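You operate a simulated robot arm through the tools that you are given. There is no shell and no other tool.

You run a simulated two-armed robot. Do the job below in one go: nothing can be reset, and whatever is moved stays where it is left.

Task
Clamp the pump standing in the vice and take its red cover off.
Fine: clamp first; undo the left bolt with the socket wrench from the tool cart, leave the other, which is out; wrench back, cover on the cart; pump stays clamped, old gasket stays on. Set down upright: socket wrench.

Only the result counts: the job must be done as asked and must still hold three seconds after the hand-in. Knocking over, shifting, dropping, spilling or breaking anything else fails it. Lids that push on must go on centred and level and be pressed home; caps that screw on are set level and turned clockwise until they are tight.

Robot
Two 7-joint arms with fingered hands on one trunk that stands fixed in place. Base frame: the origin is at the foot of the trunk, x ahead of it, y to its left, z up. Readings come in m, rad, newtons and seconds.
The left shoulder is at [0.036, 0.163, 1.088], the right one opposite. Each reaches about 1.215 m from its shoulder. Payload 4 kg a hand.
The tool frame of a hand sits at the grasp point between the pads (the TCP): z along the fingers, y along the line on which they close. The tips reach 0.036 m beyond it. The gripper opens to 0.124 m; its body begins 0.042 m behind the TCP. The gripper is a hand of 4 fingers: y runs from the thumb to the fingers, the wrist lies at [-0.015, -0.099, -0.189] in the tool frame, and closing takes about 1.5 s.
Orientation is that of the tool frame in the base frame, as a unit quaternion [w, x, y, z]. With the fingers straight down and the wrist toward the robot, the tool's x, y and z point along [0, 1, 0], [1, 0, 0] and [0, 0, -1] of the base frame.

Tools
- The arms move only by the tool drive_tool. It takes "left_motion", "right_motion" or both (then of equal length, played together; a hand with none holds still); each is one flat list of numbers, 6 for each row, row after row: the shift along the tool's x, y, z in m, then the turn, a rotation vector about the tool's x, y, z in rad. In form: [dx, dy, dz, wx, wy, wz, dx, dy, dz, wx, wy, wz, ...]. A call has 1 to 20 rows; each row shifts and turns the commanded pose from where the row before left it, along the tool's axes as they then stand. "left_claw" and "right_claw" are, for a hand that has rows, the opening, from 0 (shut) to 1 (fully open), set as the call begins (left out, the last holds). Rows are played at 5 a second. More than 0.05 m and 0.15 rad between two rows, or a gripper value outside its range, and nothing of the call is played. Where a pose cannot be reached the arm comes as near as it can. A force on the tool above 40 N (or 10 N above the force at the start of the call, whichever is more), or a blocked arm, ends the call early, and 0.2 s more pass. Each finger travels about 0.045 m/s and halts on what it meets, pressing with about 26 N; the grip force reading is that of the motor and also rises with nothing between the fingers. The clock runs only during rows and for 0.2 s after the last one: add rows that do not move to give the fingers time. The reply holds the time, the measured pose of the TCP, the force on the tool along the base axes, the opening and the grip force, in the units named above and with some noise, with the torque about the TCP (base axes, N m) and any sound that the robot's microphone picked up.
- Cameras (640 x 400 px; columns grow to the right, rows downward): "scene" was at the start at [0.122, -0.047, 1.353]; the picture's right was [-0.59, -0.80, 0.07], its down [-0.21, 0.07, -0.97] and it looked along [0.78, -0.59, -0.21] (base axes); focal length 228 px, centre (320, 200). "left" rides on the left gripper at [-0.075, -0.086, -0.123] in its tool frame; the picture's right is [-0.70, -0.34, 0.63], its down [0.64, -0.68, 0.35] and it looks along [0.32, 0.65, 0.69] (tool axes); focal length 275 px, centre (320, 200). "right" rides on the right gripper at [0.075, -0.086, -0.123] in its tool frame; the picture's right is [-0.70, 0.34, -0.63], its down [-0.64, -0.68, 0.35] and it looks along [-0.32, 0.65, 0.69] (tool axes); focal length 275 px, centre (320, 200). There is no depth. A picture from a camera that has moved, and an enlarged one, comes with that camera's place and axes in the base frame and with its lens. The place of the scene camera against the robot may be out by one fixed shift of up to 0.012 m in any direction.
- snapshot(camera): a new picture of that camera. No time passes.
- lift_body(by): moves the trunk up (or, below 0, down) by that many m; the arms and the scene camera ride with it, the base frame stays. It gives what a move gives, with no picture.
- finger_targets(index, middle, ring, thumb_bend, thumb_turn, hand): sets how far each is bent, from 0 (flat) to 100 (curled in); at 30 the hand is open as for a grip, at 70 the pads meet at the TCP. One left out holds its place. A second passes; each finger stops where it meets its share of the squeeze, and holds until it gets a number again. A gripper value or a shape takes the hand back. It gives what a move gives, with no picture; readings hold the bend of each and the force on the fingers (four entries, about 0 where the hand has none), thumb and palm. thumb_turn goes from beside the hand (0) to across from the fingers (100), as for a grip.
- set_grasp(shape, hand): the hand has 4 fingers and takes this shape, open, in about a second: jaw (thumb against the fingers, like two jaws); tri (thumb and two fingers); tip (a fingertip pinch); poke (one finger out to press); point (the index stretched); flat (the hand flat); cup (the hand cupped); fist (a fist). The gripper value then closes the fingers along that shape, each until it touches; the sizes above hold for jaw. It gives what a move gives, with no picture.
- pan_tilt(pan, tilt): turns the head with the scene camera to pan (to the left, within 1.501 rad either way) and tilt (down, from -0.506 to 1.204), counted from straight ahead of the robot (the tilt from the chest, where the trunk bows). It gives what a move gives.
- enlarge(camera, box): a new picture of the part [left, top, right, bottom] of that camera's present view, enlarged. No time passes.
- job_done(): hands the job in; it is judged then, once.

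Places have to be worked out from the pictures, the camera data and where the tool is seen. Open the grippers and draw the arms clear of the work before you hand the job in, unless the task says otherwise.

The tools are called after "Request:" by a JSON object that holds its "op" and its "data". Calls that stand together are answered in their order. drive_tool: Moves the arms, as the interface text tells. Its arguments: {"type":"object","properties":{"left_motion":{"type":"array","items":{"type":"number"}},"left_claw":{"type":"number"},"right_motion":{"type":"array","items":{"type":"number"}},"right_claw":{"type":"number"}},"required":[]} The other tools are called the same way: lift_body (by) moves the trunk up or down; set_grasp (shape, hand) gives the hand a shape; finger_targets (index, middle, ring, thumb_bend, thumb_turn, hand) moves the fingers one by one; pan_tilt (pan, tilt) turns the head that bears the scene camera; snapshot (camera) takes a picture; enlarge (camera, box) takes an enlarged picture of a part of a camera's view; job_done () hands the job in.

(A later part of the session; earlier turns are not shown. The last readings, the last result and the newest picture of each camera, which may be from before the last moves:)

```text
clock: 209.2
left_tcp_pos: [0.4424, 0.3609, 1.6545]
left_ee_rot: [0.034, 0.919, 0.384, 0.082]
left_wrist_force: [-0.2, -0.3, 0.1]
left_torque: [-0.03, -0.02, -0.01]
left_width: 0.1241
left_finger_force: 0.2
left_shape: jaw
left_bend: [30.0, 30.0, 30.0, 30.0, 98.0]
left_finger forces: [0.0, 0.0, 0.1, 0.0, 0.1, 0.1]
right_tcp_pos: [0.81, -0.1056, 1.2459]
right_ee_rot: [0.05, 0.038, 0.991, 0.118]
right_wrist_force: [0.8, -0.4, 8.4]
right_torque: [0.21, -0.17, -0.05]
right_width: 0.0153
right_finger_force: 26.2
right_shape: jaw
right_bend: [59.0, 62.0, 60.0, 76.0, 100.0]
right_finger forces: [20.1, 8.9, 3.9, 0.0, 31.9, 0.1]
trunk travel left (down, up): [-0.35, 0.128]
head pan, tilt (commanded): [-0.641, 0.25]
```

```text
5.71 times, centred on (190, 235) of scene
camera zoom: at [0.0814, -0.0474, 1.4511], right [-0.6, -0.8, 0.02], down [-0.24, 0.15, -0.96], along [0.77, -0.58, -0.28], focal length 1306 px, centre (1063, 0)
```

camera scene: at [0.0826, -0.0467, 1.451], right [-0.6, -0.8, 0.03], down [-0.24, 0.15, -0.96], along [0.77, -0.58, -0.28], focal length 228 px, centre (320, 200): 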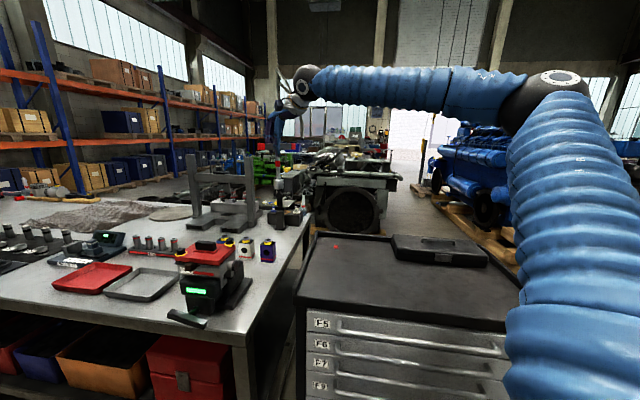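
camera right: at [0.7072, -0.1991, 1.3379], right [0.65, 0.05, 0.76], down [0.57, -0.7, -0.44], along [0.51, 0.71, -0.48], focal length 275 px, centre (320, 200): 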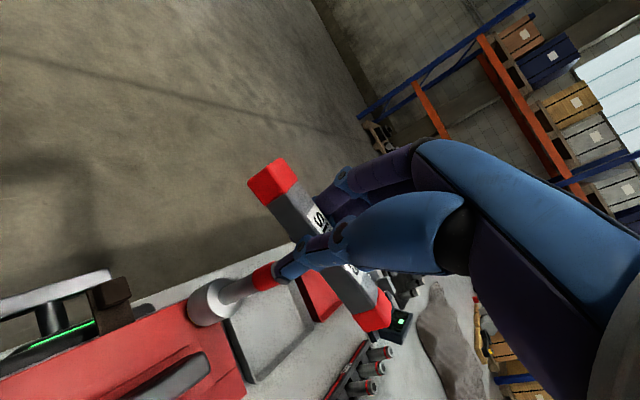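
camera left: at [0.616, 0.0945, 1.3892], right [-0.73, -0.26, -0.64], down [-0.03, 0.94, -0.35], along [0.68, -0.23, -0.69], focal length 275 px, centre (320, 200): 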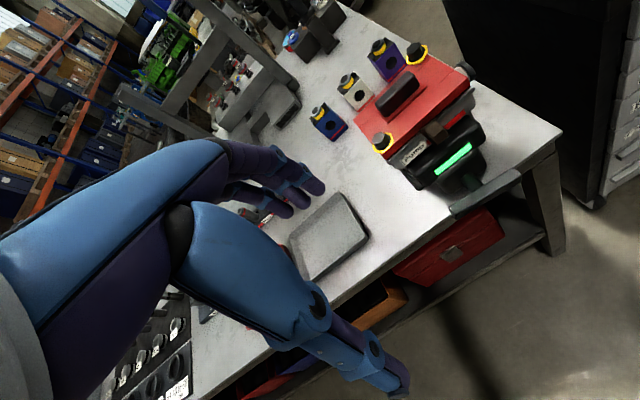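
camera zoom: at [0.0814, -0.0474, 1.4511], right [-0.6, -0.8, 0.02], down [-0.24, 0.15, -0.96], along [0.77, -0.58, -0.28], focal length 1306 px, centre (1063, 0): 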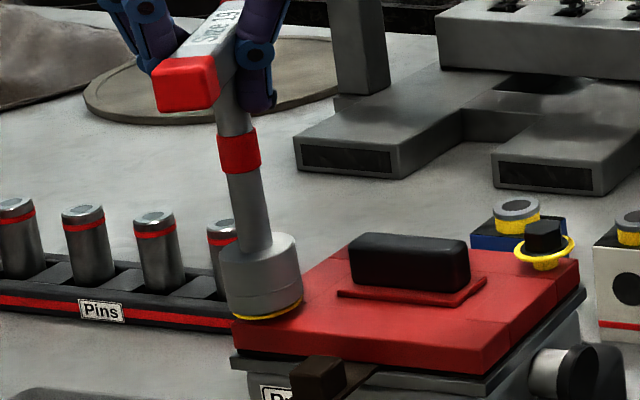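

Good (8 N press, free turning). I lift, turn back 1.3 rad clockwise, and come down near the bolt again.

Request:
{"op": "drive_tool", "data": {"right_motion": [-0.0007, 0.0018, -0.0072, 0, 0, 0, -0.0007, 0.0018, -0.0072, 0, 0, 0, -0.0007, 0.0018, -0.0072, 0, 0, 0, 0.0008, 0.0008, 0, 0.0091, -0.0239, 0.0965, 0.0008, 0.0008, 0, 0.0091, -0.0239, 0.0965, 0.0008, 0.0008, 0, 0.0091, -0.0239, 0.0965, 0.0008, 0.0008, 0, 0.0091, -0.0239, 0.0965, 0.0008, 0.0008, 0, 0.0091, -0.0239, 0.0965, 0.0008, 0.0008, 0, 0.0091, -0.0239, 0.0965, 0.0008, 0.0008, 0, 0.0091, -0.0239, 0.0965, 0.0008, 0.0008, 0, 0.0091, -0.0239, 0.0965, 0.0008, 0.0008, 0, 0.0091, -0.0239, 0.0965, 0.0008, 0.0008, 0, 0.0091, -0.0239, 0.0965, 0.0008, 0.0008, 0, 0.0091, -0.0239, 0.0965, 0.0008, 0.0008, 0, 0.0091, -0.0239, 0.0965, 0.0008, 0.0008, 0, 0.0091, -0.0239, 0.0965, 0, 0, 0, 0, 0, 0]}}

Request:
{"op": "enlarge", "data": {"camera": "scene", "box": [170, 240, 200, 262]}}

Request:
{"op": "enlarge", "data": {"camera": "right", "box": [130, 250, 290, 370]}}

```text
clock: 212.8
left_tcp_pos: [0.4428, 0.3618, 1.6535]
left_ee_rot: [0.035, 0.919, 0.383, 0.082]
left_wrist_force: [0.2, -0.2, 0.0]
left_torque: [-0.01, -0.02, -0.04]
left_width: 0.1239
left_finger_force: 0.1
left_shape: jaw
left_bend: [30.0, 30.0, 30.0, 30.0, 98.0]
left_finger forces: [0.1, 0.0, 0.0, 0.0, 0.0, 0.0]
right_tcp_pos: [0.8086, -0.0925, 1.27]
right_ee_rot: [0.112, 0.63, 0.766, 0.064]
right_wrist_force: [-0.4, 0.6, -3.3]
right_torque: [-0.02, 0.03, 0.01]
right_width: 0.0154
right_finger_force: 26.2
right_shape: jaw
right_bend: [59.0, 62.0, 60.0, 76.0, 100.0]
right_finger forces: [19.6, 7.9, 3.8, 0.1, 29.9, 0.1]
trunk travel left (down, up): [-0.35, 0.128]
head pan, tilt (commanded): [-0.641, 0.25]
```

```text
16.00 times, centred on (185, 251) of scene
camera zoom: at [0.0822, -0.0475, 1.451], right [-0.6, -0.8, 0.02], down [-0.24, 0.15, -0.96], along [0.77, -0.58, -0.28], focal length 3655 px, centre (2480, -616)
```

zoom: 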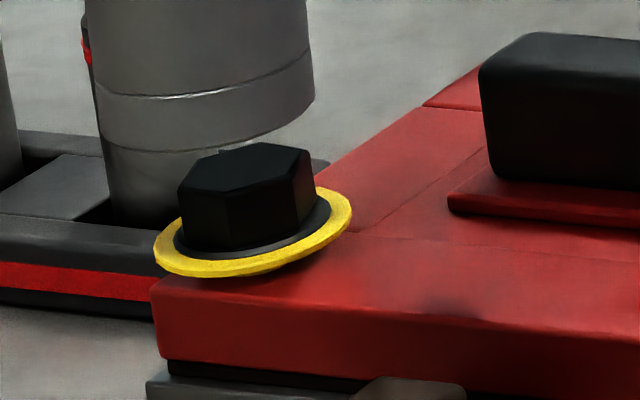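

```text
3.33 times, centred on (210, 310) of right
camera zoom: at [0.6835, -0.0303, 1.3606], right [0.29, -0.59, 0.76], down [-0.45, -0.78, -0.44], along [0.85, -0.21, -0.48], focal length 918 px, centre (687, -167)
```

zoom: 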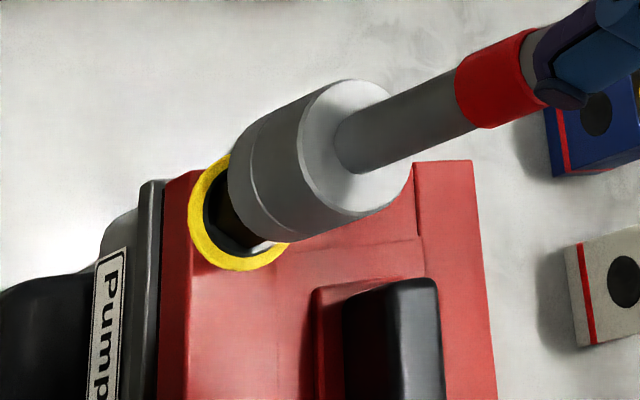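

The ring has risen ~1.2 mm over the last 1.3 rad — steady progress (≈0.95 mm/rad). The socket has shifted ~3.5 mm relative to the bolt, so I correct and seat again.

Request:
{"op": "drive_tool", "data": {"right_motion": [-0.003, -0.0016, 0, 0, 0, 0, 0.0006, -0.0016, 0.0064, 0, 0, 0, 0.0006, -0.0016, 0.0064, 0, 0, 0, 0.0006, -0.0016, 0.0064, 0, 0, 0, 0, 0, 0, 0, 0, 0]}}

Request:
{"op": "enlarge", "data": {"camera": "scene", "box": [160, 200, 220, 270]}}

Request:
{"op": "enlarge", "data": {"camera": "right", "box": [130, 250, 290, 370]}}

```text
clock: 214.0
left_tcp_pos: [0.4442, 0.3624, 1.6533]
left_ee_rot: [0.035, 0.919, 0.383, 0.082]
left_wrist_force: [0.3, -0.2, -0.3]
left_torque: [-0.02, -0.01, 0.04]
left_width: 0.1239
left_finger_force: 0.1
left_shape: jaw
left_bend: [30.0, 30.0, 30.0, 30.0, 98.0]
left_finger forces: [0.0, 0.1, 0.0, 0.0, 0.1, 0.0]
right_tcp_pos: [0.8072, -0.0944, 1.2493]
right_ee_rot: [0.113, 0.631, 0.765, 0.064]
right_wrist_force: [-0.5, 0.4, -3.3]
right_torque: [-0.03, 0.07, -0.03]
right_width: 0.0155
right_finger_force: 25.3
right_shape: jaw
right_bend: [59.0, 62.0, 60.0, 76.0, 100.0]
right_finger forces: [19.7, 8.1, 3.8, 0.0, 29.8, 0.0]
trunk travel left (down, up): [-0.35, 0.128]
head pan, tilt (commanded): [-0.641, 0.25]
```

```text
5.71 times, centred on (190, 235) of scene
camera zoom: at [0.0827, -0.0472, 1.451], right [-0.6, -0.8, 0.02], down [-0.24, 0.15, -0.96], along [0.77, -0.58, -0.28], focal length 1306 px, centre (1063, 0)
```

zoom: 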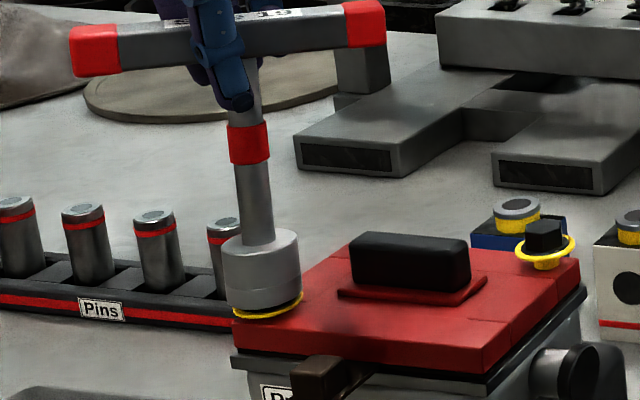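

```text
3.33 times, centred on (210, 310) of right
camera zoom: at [0.6828, -0.0335, 1.3401], right [0.29, -0.59, 0.76], down [-0.45, -0.78, -0.44], along [0.85, -0.21, -0.49], focal length 918 px, centre (687, -167)
```

zoom: 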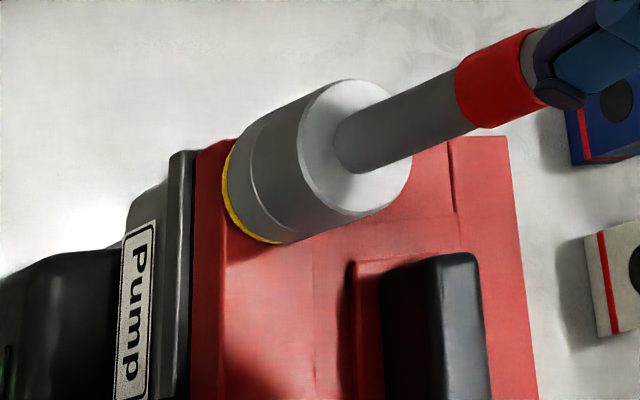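

Socket is over the head. I lower the last 3.5 mm and make the full 1.3 rad stroke.

Request:
{"op": "drive_tool", "data": {"right_motion": [0.0003, -0.0009, 0.0036, 0, 0, 0, -0.0008, -0.0007, -0.0001, -0.0091, 0.0239, -0.0965, -0.0008, -0.0007, -0.0001, -0.0091, 0.0239, -0.0965, -0.0008, -0.0007, -0.0001, -0.0091, 0.0239, -0.0965, -0.0008, -0.0007, -0.0001, -0.0091, 0.0239, -0.0965, -0.0008, -0.0007, -0.0001, -0.0091, 0.0239, -0.0965, -0.0008, -0.0007, -0.0001, -0.0091, 0.0239, -0.0965, -0.0008, -0.0007, -0.0001, -0.0091, 0.0239, -0.0965, -0.0008, -0.0007, -0.0001, -0.0091, 0.0239, -0.0965, -0.0008, -0.0007, -0.0001, -0.0091, 0.0239, -0.0965, -0.0008, -0.0007, -0.0001, -0.0091, 0.0239, -0.0965, -0.0008, -0.0007, -0.0001, -0.0091, 0.0239, -0.0965, -0.0008, -0.0007, -0.0001, -0.0091, 0.0239, -0.0965, -0.0008, -0.0007, -0.0001, -0.0091, 0.0239, -0.0965, 0, 0, 0, 0, 0, 0]}}

Request:
{"op": "enlarge", "data": {"camera": "scene", "box": [160, 200, 220, 270]}}

```text
clock: 217.2
left_tcp_pos: [0.4424, 0.3621, 1.6545]
left_ee_rot: [0.034, 0.92, 0.383, 0.082]
left_wrist_force: [-0.4, -0.2, 0.4]
left_torque: [-0.02, 0.01, 0.0]
left_width: 0.124
left_finger_force: 0.0
left_shape: jaw
left_bend: [30.0, 30.0, 30.0, 30.0, 98.0]
left_finger forces: [0.1, 0.1, 0.0, 0.0, 0.0, 0.1]
right_tcp_pos: [0.8087, -0.107, 1.2465]
right_ee_rot: [0.051, 0.038, 0.991, 0.119]
right_wrist_force: [2.1, 1.3, 13.3]
right_torque: [0.39, -0.26, -0.1]
right_width: 0.0156
right_finger_force: 26.1
right_shape: jaw
right_bend: [59.0, 62.0, 60.0, 76.0, 100.0]
right_finger forces: [18.6, 10.8, 3.5, 0.0, 30.8, 0.1]
trunk travel left (down, up): [-0.35, 0.128]
head pan, tilt (commanded): [-0.641, 0.25]
```

```text
5.71 times, centred on (190, 235) of scene
camera zoom: at [0.0813, -0.0472, 1.4511], right [-0.6, -0.8, 0.02], down [-0.24, 0.15, -0.96], along [0.77, -0.58, -0.28], focal length 1306 px, centre (1063, 0)
```

zoom: 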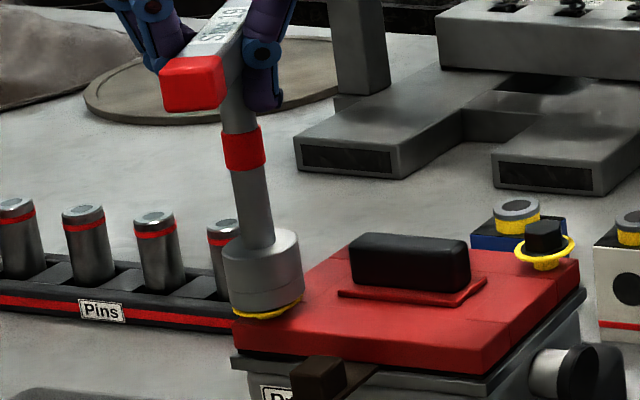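

Good stroke (≈5.4 rad in total). Lift, turn back, and come down again, then check alignment.

Request:
{"op": "drive_tool", "data": {"right_motion": [-0.0007, 0.0018, -0.0072, 0, 0, 0, -0.0007, 0.0018, -0.0072, 0, 0, 0, -0.0007, 0.0018, -0.0072, 0, 0, 0, 0.0008, 0.0008, 0, 0.0091, -0.0239, 0.0965, 0.0008, 0.0008, 0, 0.0091, -0.0239, 0.0965, 0.0008, 0.0008, 0, 0.0091, -0.0239, 0.0965, 0.0008, 0.0008, 0, 0.0091, -0.0239, 0.0965, 0.0008, 0.0008, 0, 0.0091, -0.0239, 0.0965, 0.0008, 0.0008, 0, 0.0091, -0.0239, 0.0965, 0.0008, 0.0008, 0, 0.0091, -0.0239, 0.0965, 0.0008, 0.0008, 0, 0.0091, -0.0239, 0.0965, 0.0008, 0.0008, 0, 0.0091, -0.0239, 0.0965, 0.0008, 0.0008, 0, 0.0091, -0.0239, 0.0965, 0.0008, 0.0008, 0, 0.0091, -0.0239, 0.0965, 0.0008, 0.0008, 0, 0.0091, -0.0239, 0.0965, 0.0008, 0.0008, 0, 0.0091, -0.0239, 0.0965, 0, 0, 0, 0, 0, 0]}}

Request:
{"op": "enlarge", "data": {"camera": "scene", "box": [160, 210, 220, 270]}}

Request:
{"op": "enlarge", "data": {"camera": "right", "box": [130, 250, 290, 370]}}

Request:
{"op": "enlarge", "data": {"camera": "scene", "box": [170, 240, 200, 262]}}

```text
clock: 220.8
left_tcp_pos: [0.4435, 0.3621, 1.6539]
left_ee_rot: [0.034, 0.919, 0.383, 0.082]
left_wrist_force: [-0.2, 0.2, 0.9]
left_torque: [-0.01, -0.01, -0.04]
left_width: 0.1238
left_finger_force: 0.1
left_shape: jaw
left_bend: [30.0, 30.0, 30.0, 30.0, 98.0]
left_finger forces: [0.0, 0.0, 0.0, 0.0, 0.0, 0.0]
right_tcp_pos: [0.808, -0.0954, 1.2707]
right_ee_rot: [0.113, 0.632, 0.764, 0.063]
right_wrist_force: [-0.3, -0.3, -3.0]
right_torque: [0.01, 0.05, 0.0]
right_width: 0.0155
right_finger_force: 26.2
right_shape: jaw
right_bend: [59.0, 62.0, 61.0, 76.0, 100.0]
right_finger forces: [19.4, 8.0, 3.9, 0.0, 29.8, 0.0]
trunk travel left (down, up): [-0.35, 0.128]
head pan, tilt (commanded): [-0.641, 0.25]
```

```text
6.67 times, centred on (190, 240) of scene
camera zoom: at [0.0823, -0.0475, 1.451], right [-0.6, -0.8, 0.02], down [-0.24, 0.15, -0.96], along [0.77, -0.58, -0.28], focal length 1523 px, centre (1187, -67)
```

zoom: 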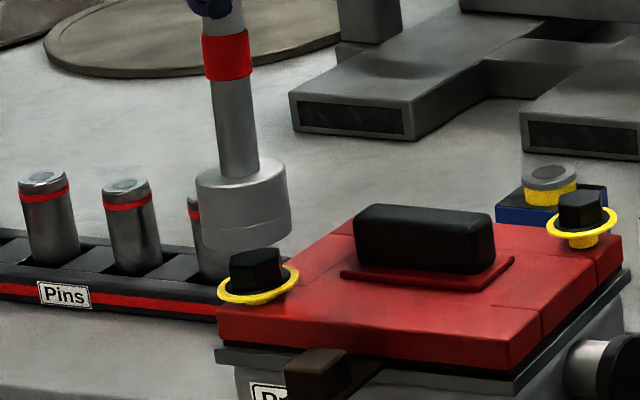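

```text
3.33 times, centred on (210, 310) of right
camera zoom: at [0.6815, -0.0327, 1.3613], right [0.29, -0.59, 0.76], down [-0.45, -0.78, -0.44], along [0.85, -0.21, -0.49], focal length 918 px, centre (687, -167)
```

zoom: 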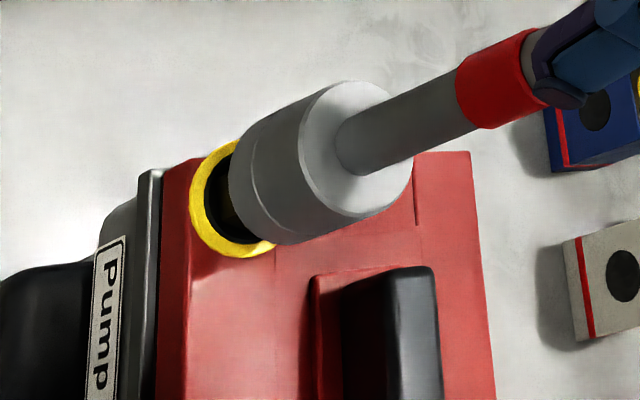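

```text
16.00 times, centred on (185, 251) of scene
camera zoom: at [0.0823, -0.0475, 1.451], right [-0.6, -0.8, 0.02], down [-0.24, 0.15, -0.96], along [0.77, -0.58, -0.28], focal length 3655 px, centre (2480, -616)
```

zoom: 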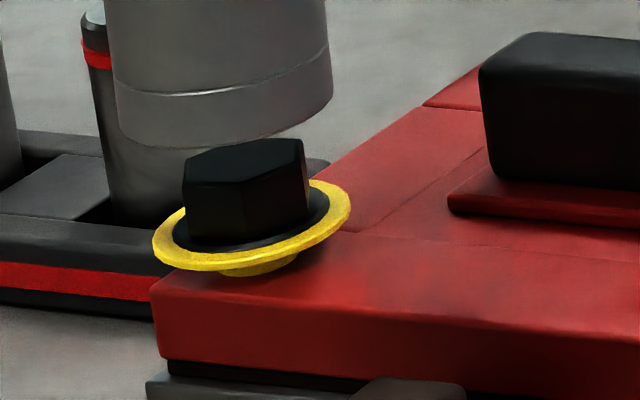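

The yellow shank is now showing under the left ring (~5 mm out). Alignment is good, so I seat and stroke again in one go.

Request:
{"op": "drive_tool", "data": {"right_motion": [0.0006, -0.0016, 0.0064, 0, 0, 0, 0.0006, -0.0016, 0.0064, 0, 0, 0, 0.0006, -0.0016, 0.0064, 0, 0, 0, 0.0004, -0.001, 0.0038, 0, 0, 0, 0, 0, 0, 0, 0, 0, -0.0008, -0.0007, -0.0001, -0.0091, 0.0239, -0.0965, -0.0008, -0.0007, -0.0001, -0.0091, 0.0239, -0.0965, -0.0008, -0.0007, -0.0001, -0.0091, 0.0239, -0.0965, -0.0008, -0.0007, -0.0001, -0.0091, 0.0239, -0.0965, -0.0008, -0.0007, -0.0001, -0.0091, 0.0239, -0.0965, -0.0008, -0.0007, -0.0001, -0.0091, 0.0239, -0.0965, -0.0008, -0.0007, -0.0001, -0.0091, 0.0239, -0.0965, -0.0008, -0.0007, -0.0001, -0.0091, 0.0239, -0.0965, -0.0008, -0.0007, -0.0001, -0.0091, 0.0239, -0.0965, -0.0008, -0.0007, -0.0001, -0.0091, 0.0239, -0.0965, -0.0008, -0.0007, -0.0001, -0.0091, 0.0239, -0.0965, -0.0008, -0.0007, -0.0001, -0.0091, 0.0239, -0.0965, -0.0008, -0.0007, -0.0001, -0.0091, 0.0239, -0.0965, 0, 0, 0, 0, 0, 0]}}

Request:
{"op": "enlarge", "data": {"camera": "scene", "box": [160, 210, 220, 270]}}

```text
clock: 224.8
left_tcp_pos: [0.4431, 0.3628, 1.6547]
left_ee_rot: [0.034, 0.919, 0.383, 0.082]
left_wrist_force: [0.8, -0.3, 0.0]
left_torque: [0.0, 0.05, 0.01]
left_width: 0.1236
left_finger_force: 0.1
left_shape: jaw
left_bend: [30.0, 30.0, 30.0, 30.0, 98.0]
left_finger forces: [0.0, 0.1, 0.0, 0.0, 0.1, 0.0]
right_tcp_pos: [0.807, -0.1079, 1.2474]
right_ee_rot: [0.05, 0.038, 0.991, 0.118]
right_wrist_force: [1.7, 1.8, 16.1]
right_torque: [0.45, -0.29, -0.03]
right_width: 0.0158
right_finger_force: 26.4
right_shape: jaw
right_bend: [59.0, 62.0, 61.0, 76.0, 99.0]
right_finger forces: [18.3, 11.3, 3.1, 0.0, 30.9, 0.1]
trunk travel left (down, up): [-0.35, 0.128]
head pan, tilt (commanded): [-0.641, 0.25]
```

```text
6.67 times, centred on (190, 240) of scene
camera zoom: at [0.081, -0.0471, 1.4511], right [-0.6, -0.8, 0.02], down [-0.24, 0.15, -0.96], along [0.77, -0.58, -0.28], focal length 1523 px, centre (1187, -67)
```

zoom: 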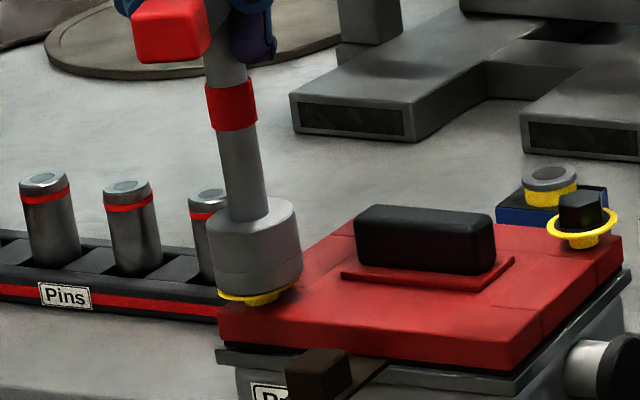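

Another 1.3 rad done (≈6.7 rad in total), bolt clearly rising. Lift and turn back again.

Request:
{"op": "drive_tool", "data": {"right_motion": [-0.0007, 0.0018, -0.0072, 0, 0, 0, -0.0007, 0.0018, -0.0072, 0, 0, 0, -0.0007, 0.0018, -0.0072, 0, 0, 0, 0.0008, 0.0008, 0, 0.0091, -0.0239, 0.0965, 0.0008, 0.0008, 0, 0.0091, -0.0239, 0.0965, 0.0008, 0.0008, 0, 0.0091, -0.0239, 0.0965, 0.0008, 0.0008, 0, 0.0091, -0.0239, 0.0965, 0.0008, 0.0008, 0, 0.0091, -0.0239, 0.0965, 0.0008, 0.0008, 0, 0.0091, -0.0239, 0.0965, 0.0008, 0.0008, 0, 0.0091, -0.0239, 0.0965, 0.0008, 0.0008, 0, 0.0091, -0.0239, 0.0965, 0.0008, 0.0008, 0, 0.0091, -0.0239, 0.0965, 0.0008, 0.0008, 0, 0.0091, -0.0239, 0.0965, 0.0008, 0.0008, 0, 0.0091, -0.0239, 0.0965, 0.0008, 0.0008, 0, 0.0091, -0.0239, 0.0965, 0.0008, 0.0008, 0, 0.0091, -0.0239, 0.0965, 0, 0, 0, 0, 0, 0]}}

Request:
{"op": "enlarge", "data": {"camera": "scene", "box": [160, 210, 220, 270]}}

Request:
{"op": "enlarge", "data": {"camera": "right", "box": [130, 250, 290, 370]}}

Request:
{"op": "enlarge", "data": {"camera": "scene", "box": [170, 240, 200, 262]}}

```text
clock: 228.4
left_tcp_pos: [0.4434, 0.3619, 1.6543]
left_ee_rot: [0.035, 0.92, 0.383, 0.082]
left_wrist_force: [0.4, -0.5, 0.3]
left_torque: [0.01, 0.0, 0.02]
left_width: 0.1237
left_finger_force: 0.0
left_shape: jaw
left_bend: [30.0, 30.0, 30.0, 30.0, 98.0]
left_finger forces: [0.0, 0.0, 0.1, 0.1, 0.0, 0.0]
right_tcp_pos: [0.8076, -0.0952, 1.2692]
right_ee_rot: [0.111, 0.631, 0.765, 0.064]
right_wrist_force: [0.6, -0.3, -2.0]
right_torque: [-0.01, 0.02, -0.01]
right_width: 0.0154
right_finger_force: 26.3
right_shape: jaw
right_bend: [59.0, 62.0, 61.0, 76.0, 99.0]
right_finger forces: [19.4, 8.0, 4.2, 0.0, 30.2, 0.0]
trunk travel left (down, up): [-0.35, 0.128]
head pan, tilt (commanded): [-0.641, 0.25]
```

```text
6.67 times, centred on (190, 240) of scene
camera zoom: at [0.0823, -0.0475, 1.451], right [-0.6, -0.8, 0.02], down [-0.24, 0.15, -0.96], along [0.77, -0.58, -0.28], focal length 1523 px, centre (1187, -67)
```

zoom: 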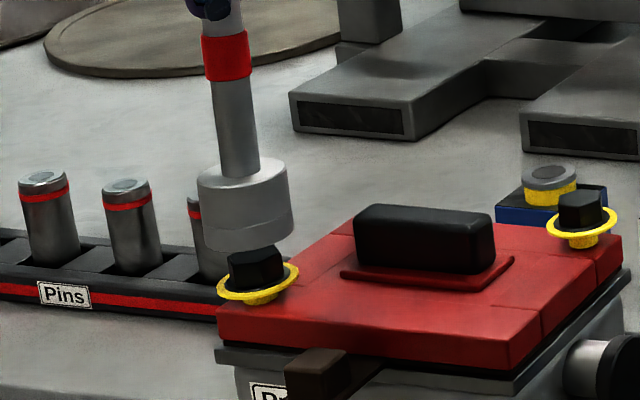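

```text
3.33 times, centred on (210, 310) of right
camera zoom: at [0.6819, -0.0324, 1.3604], right [0.29, -0.59, 0.76], down [-0.45, -0.78, -0.44], along [0.85, -0.21, -0.48], focal length 918 px, centre (687, -167)
```

zoom: 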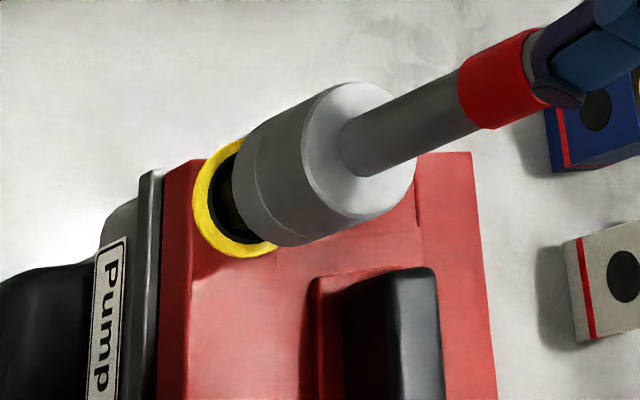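

```text
16.00 times, centred on (185, 251) of scene
camera zoom: at [0.0823, -0.0475, 1.451], right [-0.6, -0.8, 0.02], down [-0.24, 0.15, -0.96], along [0.77, -0.58, -0.28], focal length 3655 px, centre (2480, -616)
```

zoom: 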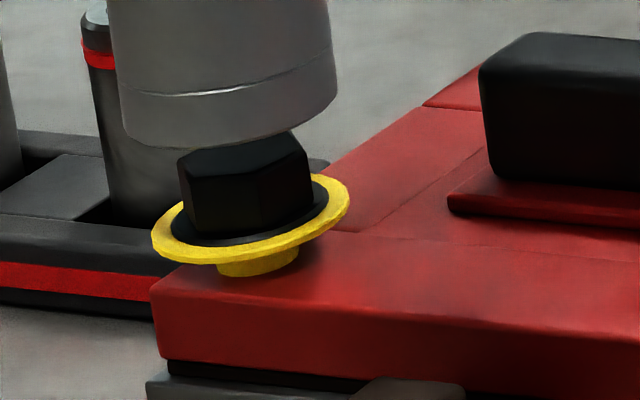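

Alignment fine; ring up another 1.2 mm. Next stroke.

Request:
{"op": "drive_tool", "data": {"right_motion": [0.0006, -0.0016, 0.0064, 0, 0, 0, 0.0006, -0.0016, 0.0064, 0, 0, 0, 0.0006, -0.0016, 0.0064, 0, 0, 0, 0.0003, -0.0007, 0.0029, 0, 0, 0, 0, 0, 0, 0, 0, 0, -0.0008, -0.0007, -0.0001, -0.0091, 0.0239, -0.0965, -0.0008, -0.0007, -0.0001, -0.0091, 0.0239, -0.0965, -0.0008, -0.0007, -0.0001, -0.0091, 0.0239, -0.0965, -0.0008, -0.0007, -0.0001, -0.0091, 0.0239, -0.0965, -0.0008, -0.0007, -0.0001, -0.0091, 0.0239, -0.0965, -0.0008, -0.0007, -0.0001, -0.0091, 0.0239, -0.0965, -0.0008, -0.0007, -0.0001, -0.0091, 0.0239, -0.0965, -0.0008, -0.0007, -0.0001, -0.0091, 0.0239, -0.0965, -0.0008, -0.0007, -0.0001, -0.0091, 0.0239, -0.0965, -0.0008, -0.0007, -0.0001, -0.0091, 0.0239, -0.0965, -0.0008, -0.0007, -0.0001, -0.0091, 0.0239, -0.0965, -0.0008, -0.0007, -0.0001, -0.0091, 0.0239, -0.0965, -0.0008, -0.0007, -0.0001, -0.0091, 0.0239, -0.0965, 0, 0, 0, 0, 0, 0]}}

Request:
{"op": "drive_tool", "data": {"right_motion": [-0.0007, 0.0018, -0.0072, 0, 0, 0, -0.0007, 0.0018, -0.0072, 0, 0, 0, -0.0007, 0.0018, -0.0072, 0, 0, 0, 0.0008, 0.0008, 0, 0.0091, -0.0239, 0.0965, 0.0008, 0.0008, 0, 0.0091, -0.0239, 0.0965, 0.0008, 0.0008, 0, 0.0091, -0.0239, 0.0965, 0.0008, 0.0008, 0, 0.0091, -0.0239, 0.0965, 0.0008, 0.0008, 0, 0.0091, -0.0239, 0.0965, 0.0008, 0.0008, 0, 0.0091, -0.0239, 0.0965, 0.0008, 0.0008, 0, 0.0091, -0.0239, 0.0965, 0.0008, 0.0008, 0, 0.0091, -0.0239, 0.0965, 0.0008, 0.0008, 0, 0.0091, -0.0239, 0.0965, 0.0008, 0.0008, 0, 0.0091, -0.0239, 0.0965, 0.0008, 0.0008, 0, 0.0091, -0.0239, 0.0965, 0.0008, 0.0008, 0, 0.0091, -0.0239, 0.0965, 0.0008, 0.0008, 0, 0.0091, -0.0239, 0.0965, 0, 0, 0, 0, 0, 0]}}

Request:
{"op": "enlarge", "data": {"camera": "scene", "box": [160, 210, 220, 270]}}

Request:
{"op": "enlarge", "data": {"camera": "right", "box": [130, 250, 290, 370]}}

Request:
{"op": "enlarge", "data": {"camera": "scene", "box": [170, 240, 200, 262]}}

```text
clock: 232.4
left_tcp_pos: [0.4411, 0.3628, 1.6547]
left_ee_rot: [0.035, 0.92, 0.383, 0.082]
left_wrist_force: [-0.3, 0.0, 0.2]
left_torque: [0.0, 0.0, 0.0]
left_width: 0.1236
left_finger_force: 0.1
left_shape: jaw
left_bend: [30.0, 30.0, 30.0, 30.0, 98.0]
left_finger forces: [0.0, 0.0, 0.0, 0.1, 0.1, 0.0]
right_tcp_pos: [0.8063, -0.1077, 1.2483]
right_ee_rot: [0.051, 0.039, 0.991, 0.119]
right_wrist_force: [0.4, 0.0, 17.7]
right_torque: [0.41, -0.24, -0.06]
right_width: 0.0157
right_finger_force: 25.9
right_shape: jaw
right_bend: [59.0, 61.0, 62.0, 76.0, 99.0]
right_finger forces: [17.9, 11.8, 3.2, 0.1, 32.3, 0.0]
trunk travel left (down, up): [-0.35, 0.128]
head pan, tilt (commanded): [-0.641, 0.25]
```

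```text
clock: 236.0
left_tcp_pos: [0.4428, 0.3621, 1.653]
left_ee_rot: [0.033, 0.919, 0.383, 0.082]
left_wrist_force: [-0.9, 0.5, -0.4]
left_torque: [0.01, 0.01, -0.02]
left_width: 0.124
left_finger_force: 0.0
left_shape: jaw
left_bend: [30.0, 30.0, 30.0, 30.0, 98.0]
left_finger forces: [0.1, 0.1, 0.0, 0.0, 0.0, 0.0]
right_tcp_pos: [0.8068, -0.0935, 1.2701]
right_ee_rot: [0.112, 0.631, 0.765, 0.064]
right_wrist_force: [-0.7, 0.0, -3.4]
right_torque: [0.01, 0.04, 0.03]
right_width: 0.0159
right_finger_force: 26.0
right_shape: jaw
right_bend: [59.0, 62.0, 64.0, 76.0, 99.0]
right_finger forces: [19.8, 8.5, 6.0, 0.0, 31.5, 0.0]
trunk travel left (down, up): [-0.35, 0.128]
head pan, tilt (commanded): [-0.641, 0.25]
```

```text
6.67 times, centred on (190, 240) of scene
camera zoom: at [0.0824, -0.0475, 1.451], right [-0.6, -0.8, 0.02], down [-0.24, 0.15, -0.96], along [0.77, -0.58, -0.28], focal length 1523 px, centre (1187, -67)
```

zoom: 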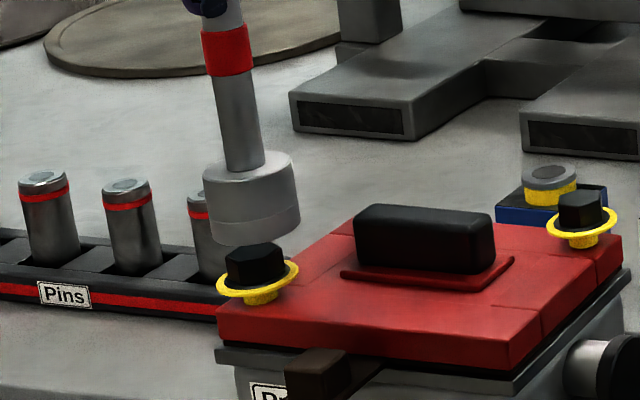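

```text
3.33 times, centred on (210, 310) of right
camera zoom: at [0.6813, -0.0318, 1.3621], right [0.29, -0.59, 0.76], down [-0.45, -0.78, -0.44], along [0.85, -0.21, -0.49], focal length 918 px, centre (687, -167)
```

zoom: 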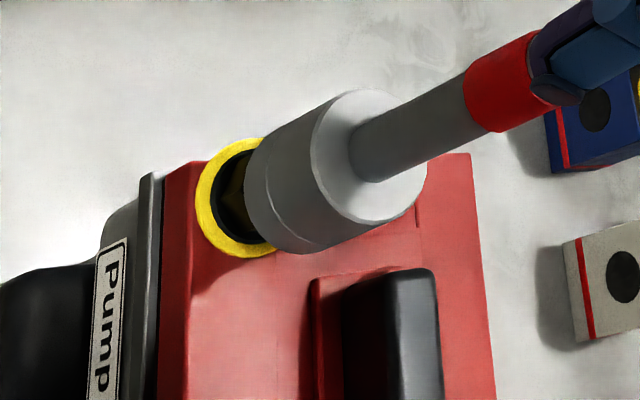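

```text
16.00 times, centred on (185, 251) of scene
camera zoom: at [0.0824, -0.0475, 1.451], right [-0.6, -0.8, 0.02], down [-0.24, 0.15, -0.96], along [0.77, -0.58, -0.28], focal length 3655 px, centre (2480, -616)
```

zoom: 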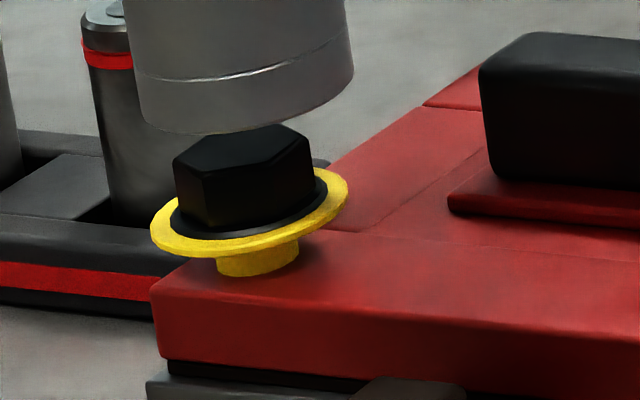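

Nearly as far out as the right bolt. The wrench shifted ~4 mm in the grip, so I correct (+4 mm in tool x) and do one more stroke.

Request:
{"op": "drive_tool", "data": {"right_motion": [0.004, 0, 0, 0, 0, 0, 0.0006, -0.0016, 0.0064, 0, 0, 0, 0.0006, -0.0016, 0.0064, 0, 0, 0, 0, 0, 0, 0, 0, 0]}}

Request:
{"op": "enlarge", "data": {"camera": "scene", "box": [160, 210, 220, 270]}}

Request:
{"op": "enlarge", "data": {"camera": "right", "box": [130, 250, 290, 370]}}

```text
clock: 237.0
left_tcp_pos: [0.4449, 0.3614, 1.6547]
left_ee_rot: [0.035, 0.919, 0.383, 0.082]
left_wrist_force: [0.1, -0.9, 0.2]
left_torque: [0.02, -0.01, -0.04]
left_width: 0.1236
left_finger_force: 0.1
left_shape: jaw
left_bend: [30.0, 30.0, 30.0, 30.0, 98.0]
left_finger forces: [0.0, 0.0, 0.0, 0.0, 0.0, 0.0]
right_tcp_pos: [0.806, -0.091, 1.2553]
right_ee_rot: [0.112, 0.63, 0.766, 0.063]
right_wrist_force: [0.7, -0.2, -4.2]
right_torque: [-0.11, -0.02, 0.01]
right_width: 0.0158
right_finger_force: 26.2
right_shape: jaw
right_bend: [59.0, 62.0, 64.0, 76.0, 99.0]
right_finger forces: [19.9, 9.2, 5.2, 0.0, 31.1, 0.1]
trunk travel left (down, up): [-0.35, 0.128]
head pan, tilt (commanded): [-0.641, 0.25]
```

```text
6.67 times, centred on (190, 240) of scene
camera zoom: at [0.0827, -0.0474, 1.4509], right [-0.6, -0.8, 0.02], down [-0.24, 0.15, -0.96], along [0.77, -0.58, -0.28], focal length 1523 px, centre (1187, -67)
```

zoom: 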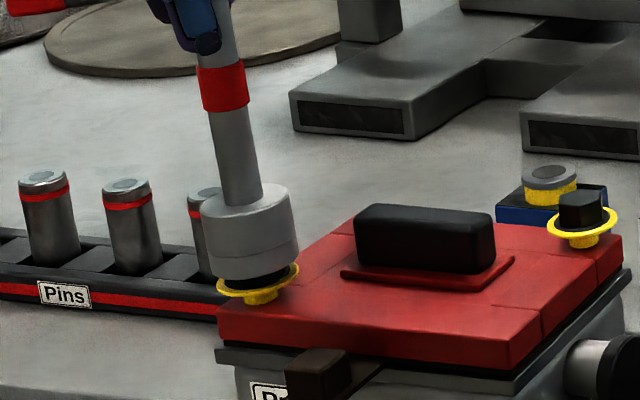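

```text
3.33 times, centred on (210, 310) of right
camera zoom: at [0.6797, -0.0276, 1.3468], right [0.29, -0.59, 0.76], down [-0.45, -0.78, -0.44], along [0.85, -0.21, -0.49], focal length 918 px, centre (687, -167)
```

zoom: 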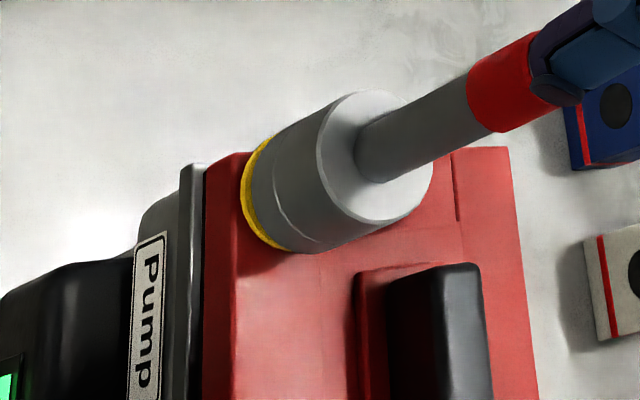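

Socket is over the head again. I seat it and do the full stroke.

Request:
{"op": "drive_tool", "data": {"right_motion": [0.0004, -0.001, 0.0038, 0, 0, 0, 0.0003, -0.0009, 0.0034, 0, 0, 0, 0, 0, 0, 0, 0, 0, -0.0008, -0.0007, -0.0001, -0.0091, 0.0239, -0.0965, -0.0008, -0.0007, -0.0001, -0.0091, 0.0239, -0.0965, -0.0008, -0.0007, -0.0001, -0.0091, 0.0239, -0.0965, -0.0008, -0.0007, -0.0001, -0.0091, 0.0239, -0.0965, -0.0008, -0.0007, -0.0001, -0.0091, 0.0239, -0.0965, -0.0008, -0.0007, -0.0001, -0.0091, 0.0239, -0.0965, -0.0008, -0.0007, -0.0001, -0.0091, 0.0239, -0.0965, -0.0008, -0.0007, -0.0001, -0.0091, 0.0239, -0.0965, -0.0008, -0.0007, -0.0001, -0.0091, 0.0239, -0.0965, -0.0008, -0.0007, -0.0001, -0.0091, 0.0239, -0.0965, -0.0008, -0.0007, -0.0001, -0.0091, 0.0239, -0.0965, -0.0008, -0.0007, -0.0001, -0.0091, 0.0239, -0.0965, -0.0008, -0.0007, -0.0001, -0.0091, 0.0239, -0.0965, 0, 0, 0, 0, 0, 0]}}

Request:
{"op": "drive_tool", "data": {"right_motion": [-0.0007, 0.0018, -0.0072, 0, 0, 0, -0.0007, 0.0018, -0.0072, 0, 0, 0, -0.0007, 0.0018, -0.0072, 0, 0, 0, -0.0007, 0.0018, -0.0072, 0, 0, 0, 0, 0, 0, 0, 0, 0]}}

Request:
{"op": "enlarge", "data": {"camera": "scene", "box": [160, 210, 220, 270]}}

Request:
{"op": "enlarge", "data": {"camera": "scene", "box": [170, 240, 200, 262]}}

Request:
{"op": "enlarge", "data": {"camera": "scene", "box": [212, 230, 242, 252]}}

```text
clock: 240.6
left_tcp_pos: [0.4428, 0.3618, 1.6542]
left_ee_rot: [0.034, 0.919, 0.383, 0.082]
left_wrist_force: [0.3, 0.6, -0.4]
left_torque: [0.03, 0.02, 0.0]
left_width: 0.124
left_finger_force: 0.0
left_shape: jaw
left_bend: [30.0, 30.0, 30.0, 30.0, 98.0]
left_finger forces: [0.0, 0.0, 0.0, 0.1, 0.0, 0.0]
right_tcp_pos: [0.8066, -0.1029, 1.2513]
right_ee_rot: [0.051, 0.038, 0.991, 0.119]
right_wrist_force: [1.4, 0.1, 0.9]
right_torque: [0.0, -0.15, -0.07]
right_width: 0.0156
right_finger_force: 25.9
right_shape: jaw
right_bend: [59.0, 62.0, 64.0, 76.0, 99.0]
right_finger forces: [20.6, 9.4, 4.3, 0.0, 31.4, 0.0]
trunk travel left (down, up): [-0.35, 0.128]
head pan, tilt (commanded): [-0.641, 0.25]
```

```text
clock: 241.8
left_tcp_pos: [0.4447, 0.3619, 1.6533]
left_ee_rot: [0.034, 0.92, 0.382, 0.082]
left_wrist_force: [-0.4, 0.6, -1.2]
left_torque: [-0.01, -0.02, -0.01]
left_width: 0.1239
left_finger_force: 0.0
left_shape: jaw
left_bend: [30.0, 30.0, 30.0, 30.0, 98.0]
left_finger forces: [0.0, 0.0, 0.1, 0.0, 0.0, 0.1]
right_tcp_pos: [0.8078, -0.103, 1.2786]
right_ee_rot: [0.05, 0.039, 0.991, 0.119]
right_wrist_force: [-0.5, 0.6, -3.4]
right_torque: [-0.03, -0.02, -0.02]
right_width: 0.0157
right_finger_force: 26.2
right_shape: jaw
right_bend: [59.0, 62.0, 64.0, 76.0, 99.0]
right_finger forces: [19.8, 8.3, 6.0, 0.0, 31.3, 0.0]
trunk travel left (down, up): [-0.35, 0.128]
head pan, tilt (commanded): [-0.641, 0.25]
```

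```text
6.67 times, centred on (190, 240) of scene
camera zoom: at [0.0829, -0.0474, 1.4509], right [-0.6, -0.8, 0.02], down [-0.24, 0.15, -0.96], along [0.77, -0.58, -0.28], focal length 1523 px, centre (1187, -67)
```

zoom: 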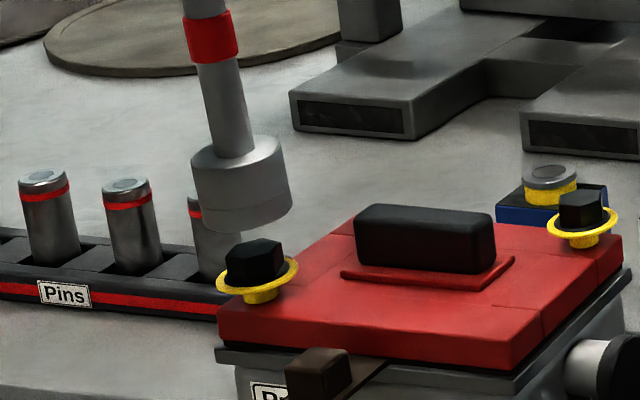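

```text
16.00 times, centred on (185, 251) of scene
camera zoom: at [0.0829, -0.0474, 1.4509], right [-0.6, -0.8, 0.02], down [-0.24, 0.15, -0.96], along [0.77, -0.58, -0.28], focal length 3655 px, centre (2480, -616)
```

zoom: 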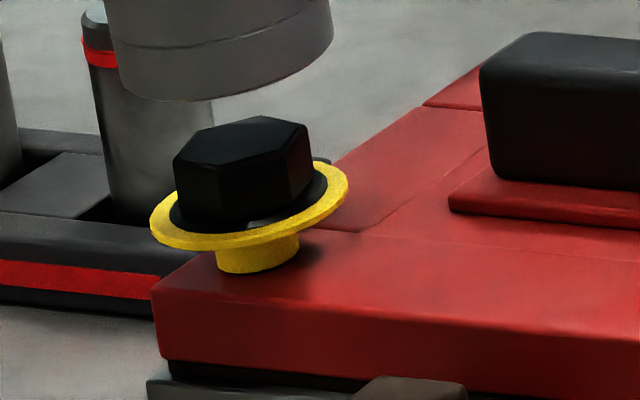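

```text
16.00 times, centred on (227, 241) of scene
camera zoom: at [0.0829, -0.0474, 1.4509], right [-0.6, -0.8, 0.02], down [-0.24, 0.15, -0.96], along [0.77, -0.58, -0.28], focal length 3655 px, centre (1808, -456)
```

zoom: 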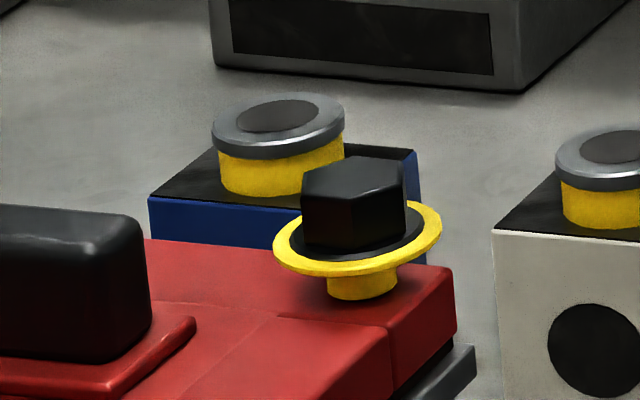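

The left bolt now stands out just like the right one (same visible shank). I raise the wrench, turn back clockwise and carry it toward the cart.

Request:
{"op": "drive_tool", "data": {"right_motion": [-0.0041, 0.0107, -0.0434, 0, 0, 0, -0.0041, 0.0107, -0.0434, 0, 0, 0, 0, 0, 0, 0.0127, -0.0334, 0.1351, 0, 0, 0, 0.0127, -0.0334, 0.1351, 0, 0, 0, 0.0127, -0.0334, 0.1351, 0, 0, 0, 0.0127, -0.0334, 0.1351, 0, 0, 0, 0.0127, -0.0334, 0.1351, 0, 0, 0, 0.0127, -0.0334, 0.1351, 0, 0, 0, 0.0127, -0.0334, 0.1351, 0, 0, 0, 0.0127, -0.0334, 0.1351, 0, 0, 0, 0.0127, -0.0334, 0.1351, 0, 0, 0, 0, 0, 0]}}

Request:
{"op": "drive_tool", "data": {"right_motion": [-0.0415, -0.0124, -0.005, 0, 0, 0, -0.0415, -0.0124, -0.005, 0, 0, 0, -0.0415, -0.0124, -0.005, 0, 0, 0, -0.0415, -0.0124, -0.005, 0, 0, 0, -0.0415, -0.0124, -0.005, 0, 0, 0, -0.0415, -0.0124, -0.005, 0, 0, 0, -0.0415, -0.0124, -0.005, 0, 0, 0, 0, 0, 0, 0.0127, -0.0334, 0.1351, 0, 0, 0, 0.0127, -0.0334, 0.1351, 0, 0, 0, 0.0127, -0.0334, 0.1351, 0, 0, 0, 0.0127, -0.0334, 0.1351, 0, 0, 0, 0.0127, -0.0334, 0.1351, 0, 0, 0, 0.0127, -0.0334, 0.1351, 0, 0, 0, 0.0127, -0.0334, 0.1351, 0, 0, 0, 0, 0, 0]}}

Request:
{"op": "snapshot", "data": {"camera": "right"}}

Request:
{"op": "enlarge", "data": {"camera": "scene", "box": [260, 110, 350, 230]}}

```text
clock: 244.4
left_tcp_pos: [0.4438, 0.3624, 1.6544]
left_ee_rot: [0.035, 0.919, 0.384, 0.082]
left_wrist_force: [0.2, 0.3, 0.2]
left_torque: [0.0, -0.03, 0.02]
left_width: 0.1238
left_finger_force: 0.1
left_shape: jaw
left_bend: [30.0, 30.0, 30.0, 30.0, 98.0]
left_finger forces: [0.0, 0.0, 0.1, 0.0, 0.1, 0.1]
right_tcp_pos: [0.8067, -0.1015, 1.3693]
right_ee_rot: [0.11, 0.615, 0.778, 0.065]
right_wrist_force: [-0.8, -0.1, -3.2]
right_torque: [0.01, 0.04, 0.05]
right_width: 0.0159
right_finger_force: 26.0
right_shape: jaw
right_bend: [59.0, 62.0, 64.0, 76.0, 99.0]
right_finger forces: [19.3, 8.4, 5.9, 0.0, 31.3, 0.0]
trunk travel left (down, up): [-0.35, 0.128]
head pan, tilt (commanded): [-0.641, 0.25]
```

```text
clock: 247.6
left_tcp_pos: [0.4419, 0.3614, 1.6535]
left_ee_rot: [0.034, 0.919, 0.383, 0.083]
left_wrist_force: [-0.5, -0.3, -0.5]
left_torque: [0.02, -0.04, 0.0]
left_width: 0.1238
left_finger_force: 0.0
left_shape: jaw
left_bend: [30.0, 30.0, 30.0, 30.0, 98.0]
left_finger forces: [0.0, 0.0, 0.0, 0.0, 0.0, 0.1]
right_tcp_pos: [0.7796, -0.4045, 1.4086]
right_ee_rot: [0.129, 0.909, 0.397, 0.006]
right_wrist_force: [-1.2, 0.1, -2.6]
right_torque: [0.02, 0.0, 0.01]
right_width: 0.0156
right_finger_force: 25.8
right_shape: jaw
right_bend: [59.0, 62.0, 65.0, 76.0, 99.0]
right_finger forces: [19.4, 8.2, 5.8, 0.1, 31.1, 0.1]
trunk travel left (down, up): [-0.35, 0.128]
head pan, tilt (commanded): [-0.641, 0.25]
```

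```text
taken
camera right: at [0.7554, -0.2664, 1.5005], right [-0.3, -0.58, 0.76], down [-0.89, -0.1, -0.44], along [0.33, -0.81, -0.49], focal length 275 px, centre (320, 200)
```

right: 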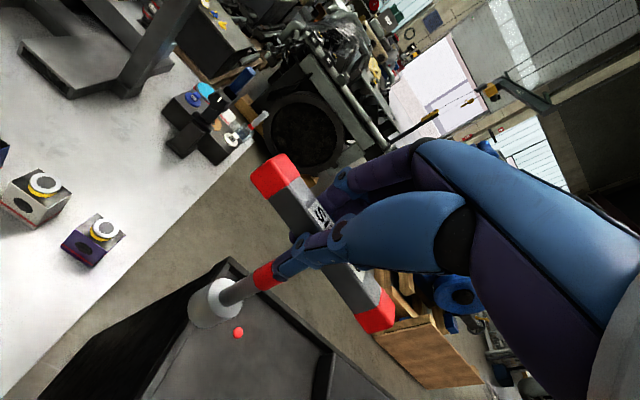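

```text
3.33 times, centred on (305, 170) of scene
camera zoom: at [0.0818, -0.0475, 1.451], right [-0.6, -0.8, 0.02], down [-0.24, 0.15, -0.96], along [0.77, -0.58, -0.28], focal length 762 px, centre (370, 300)
```

zoom: 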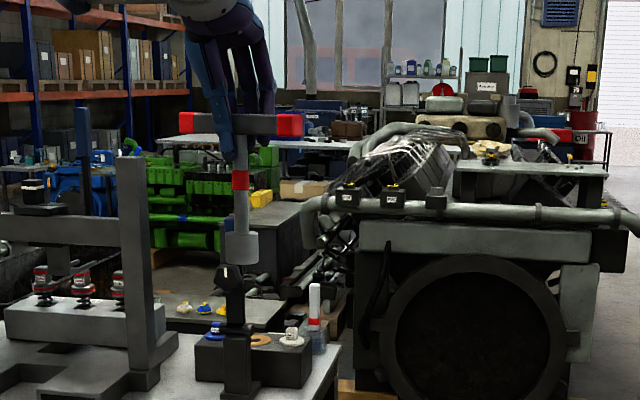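

The wrench hangs vertical. I bring it over the red peg and lower to ~14 cm above the cart.

Request:
{"op": "drive_tool", "data": {"right_motion": [-0.0382, 0.0259, 0.01, 0, 0, 0, -0.0382, 0.0259, 0.01, 0, 0, 0, -0.0382, 0.0259, 0.01, 0, 0, 0, -0.0382, 0.0259, 0.01, 0, 0, 0, -0.0382, 0.0259, 0.01, 0, 0, 0, 0.0042, -0.0111, 0.0448, 0, 0, 0, 0.0042, -0.0111, 0.0448, 0, 0, 0, 0.0042, -0.0111, 0.0448, 0, 0, 0, 0, 0, 0, 0, 0, 0]}}

Request:
{"op": "enlarge", "data": {"camera": "right", "box": [150, 230, 310, 350]}}

Request:
{"op": "enlarge", "data": {"camera": "scene", "box": [295, 160, 375, 270]}}

```text
clock: 249.6
left_tcp_pos: [0.4442, 0.362, 1.6535]
left_ee_rot: [0.035, 0.919, 0.384, 0.082]
left_wrist_force: [0.0, 0.4, 0.0]
left_torque: [-0.04, -0.04, 0.04]
left_width: 0.124
left_finger_force: 0.1
left_shape: jaw
left_bend: [30.0, 30.0, 30.0, 30.0, 98.0]
left_finger forces: [0.1, 0.1, 0.0, 0.0, 0.0, 0.0]
right_tcp_pos: [0.7454, -0.6396, 1.2716]
right_ee_rot: [0.129, 0.908, 0.398, 0.006]
right_wrist_force: [0.0, 0.6, -2.8]
right_torque: [0.01, 0.01, 0.04]
right_width: 0.0157
right_finger_force: 25.8
right_shape: jaw
right_bend: [60.0, 62.0, 65.0, 76.0, 99.0]
right_finger forces: [19.2, 8.1, 5.8, 0.1, 30.9, 0.1]
trunk travel left (down, up): [-0.35, 0.128]
head pan, tilt (commanded): [-0.641, 0.25]
```

```text
3.33 times, centred on (230, 290) of right
camera zoom: at [0.7226, -0.5005, 1.3631], right [-0.3, -0.58, 0.76], down [-0.89, -0.1, -0.44], along [0.33, -0.81, -0.49], focal length 918 px, centre (620, -100)
```

zoom: 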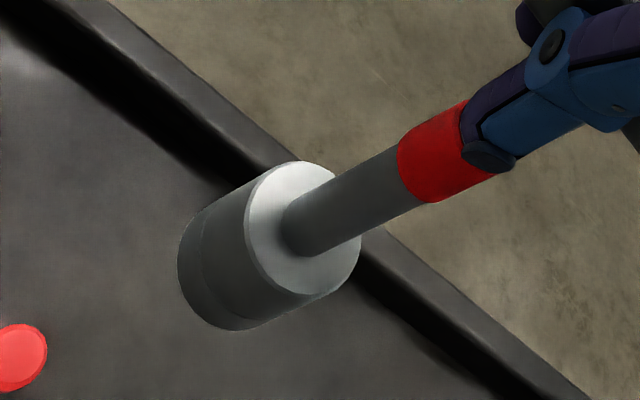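

```text
3.64 times, centred on (335, 215) of scene
camera zoom: at [0.0822, -0.0469, 1.4511], right [-0.6, -0.8, 0.02], down [-0.24, 0.15, -0.96], along [0.77, -0.58, -0.28], focal length 831 px, centre (266, 146)
```

zoom: 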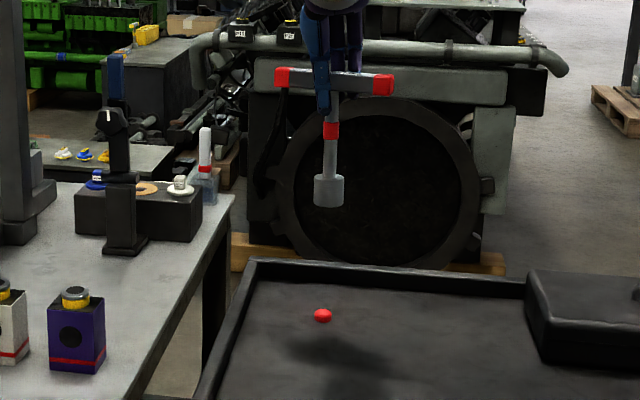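

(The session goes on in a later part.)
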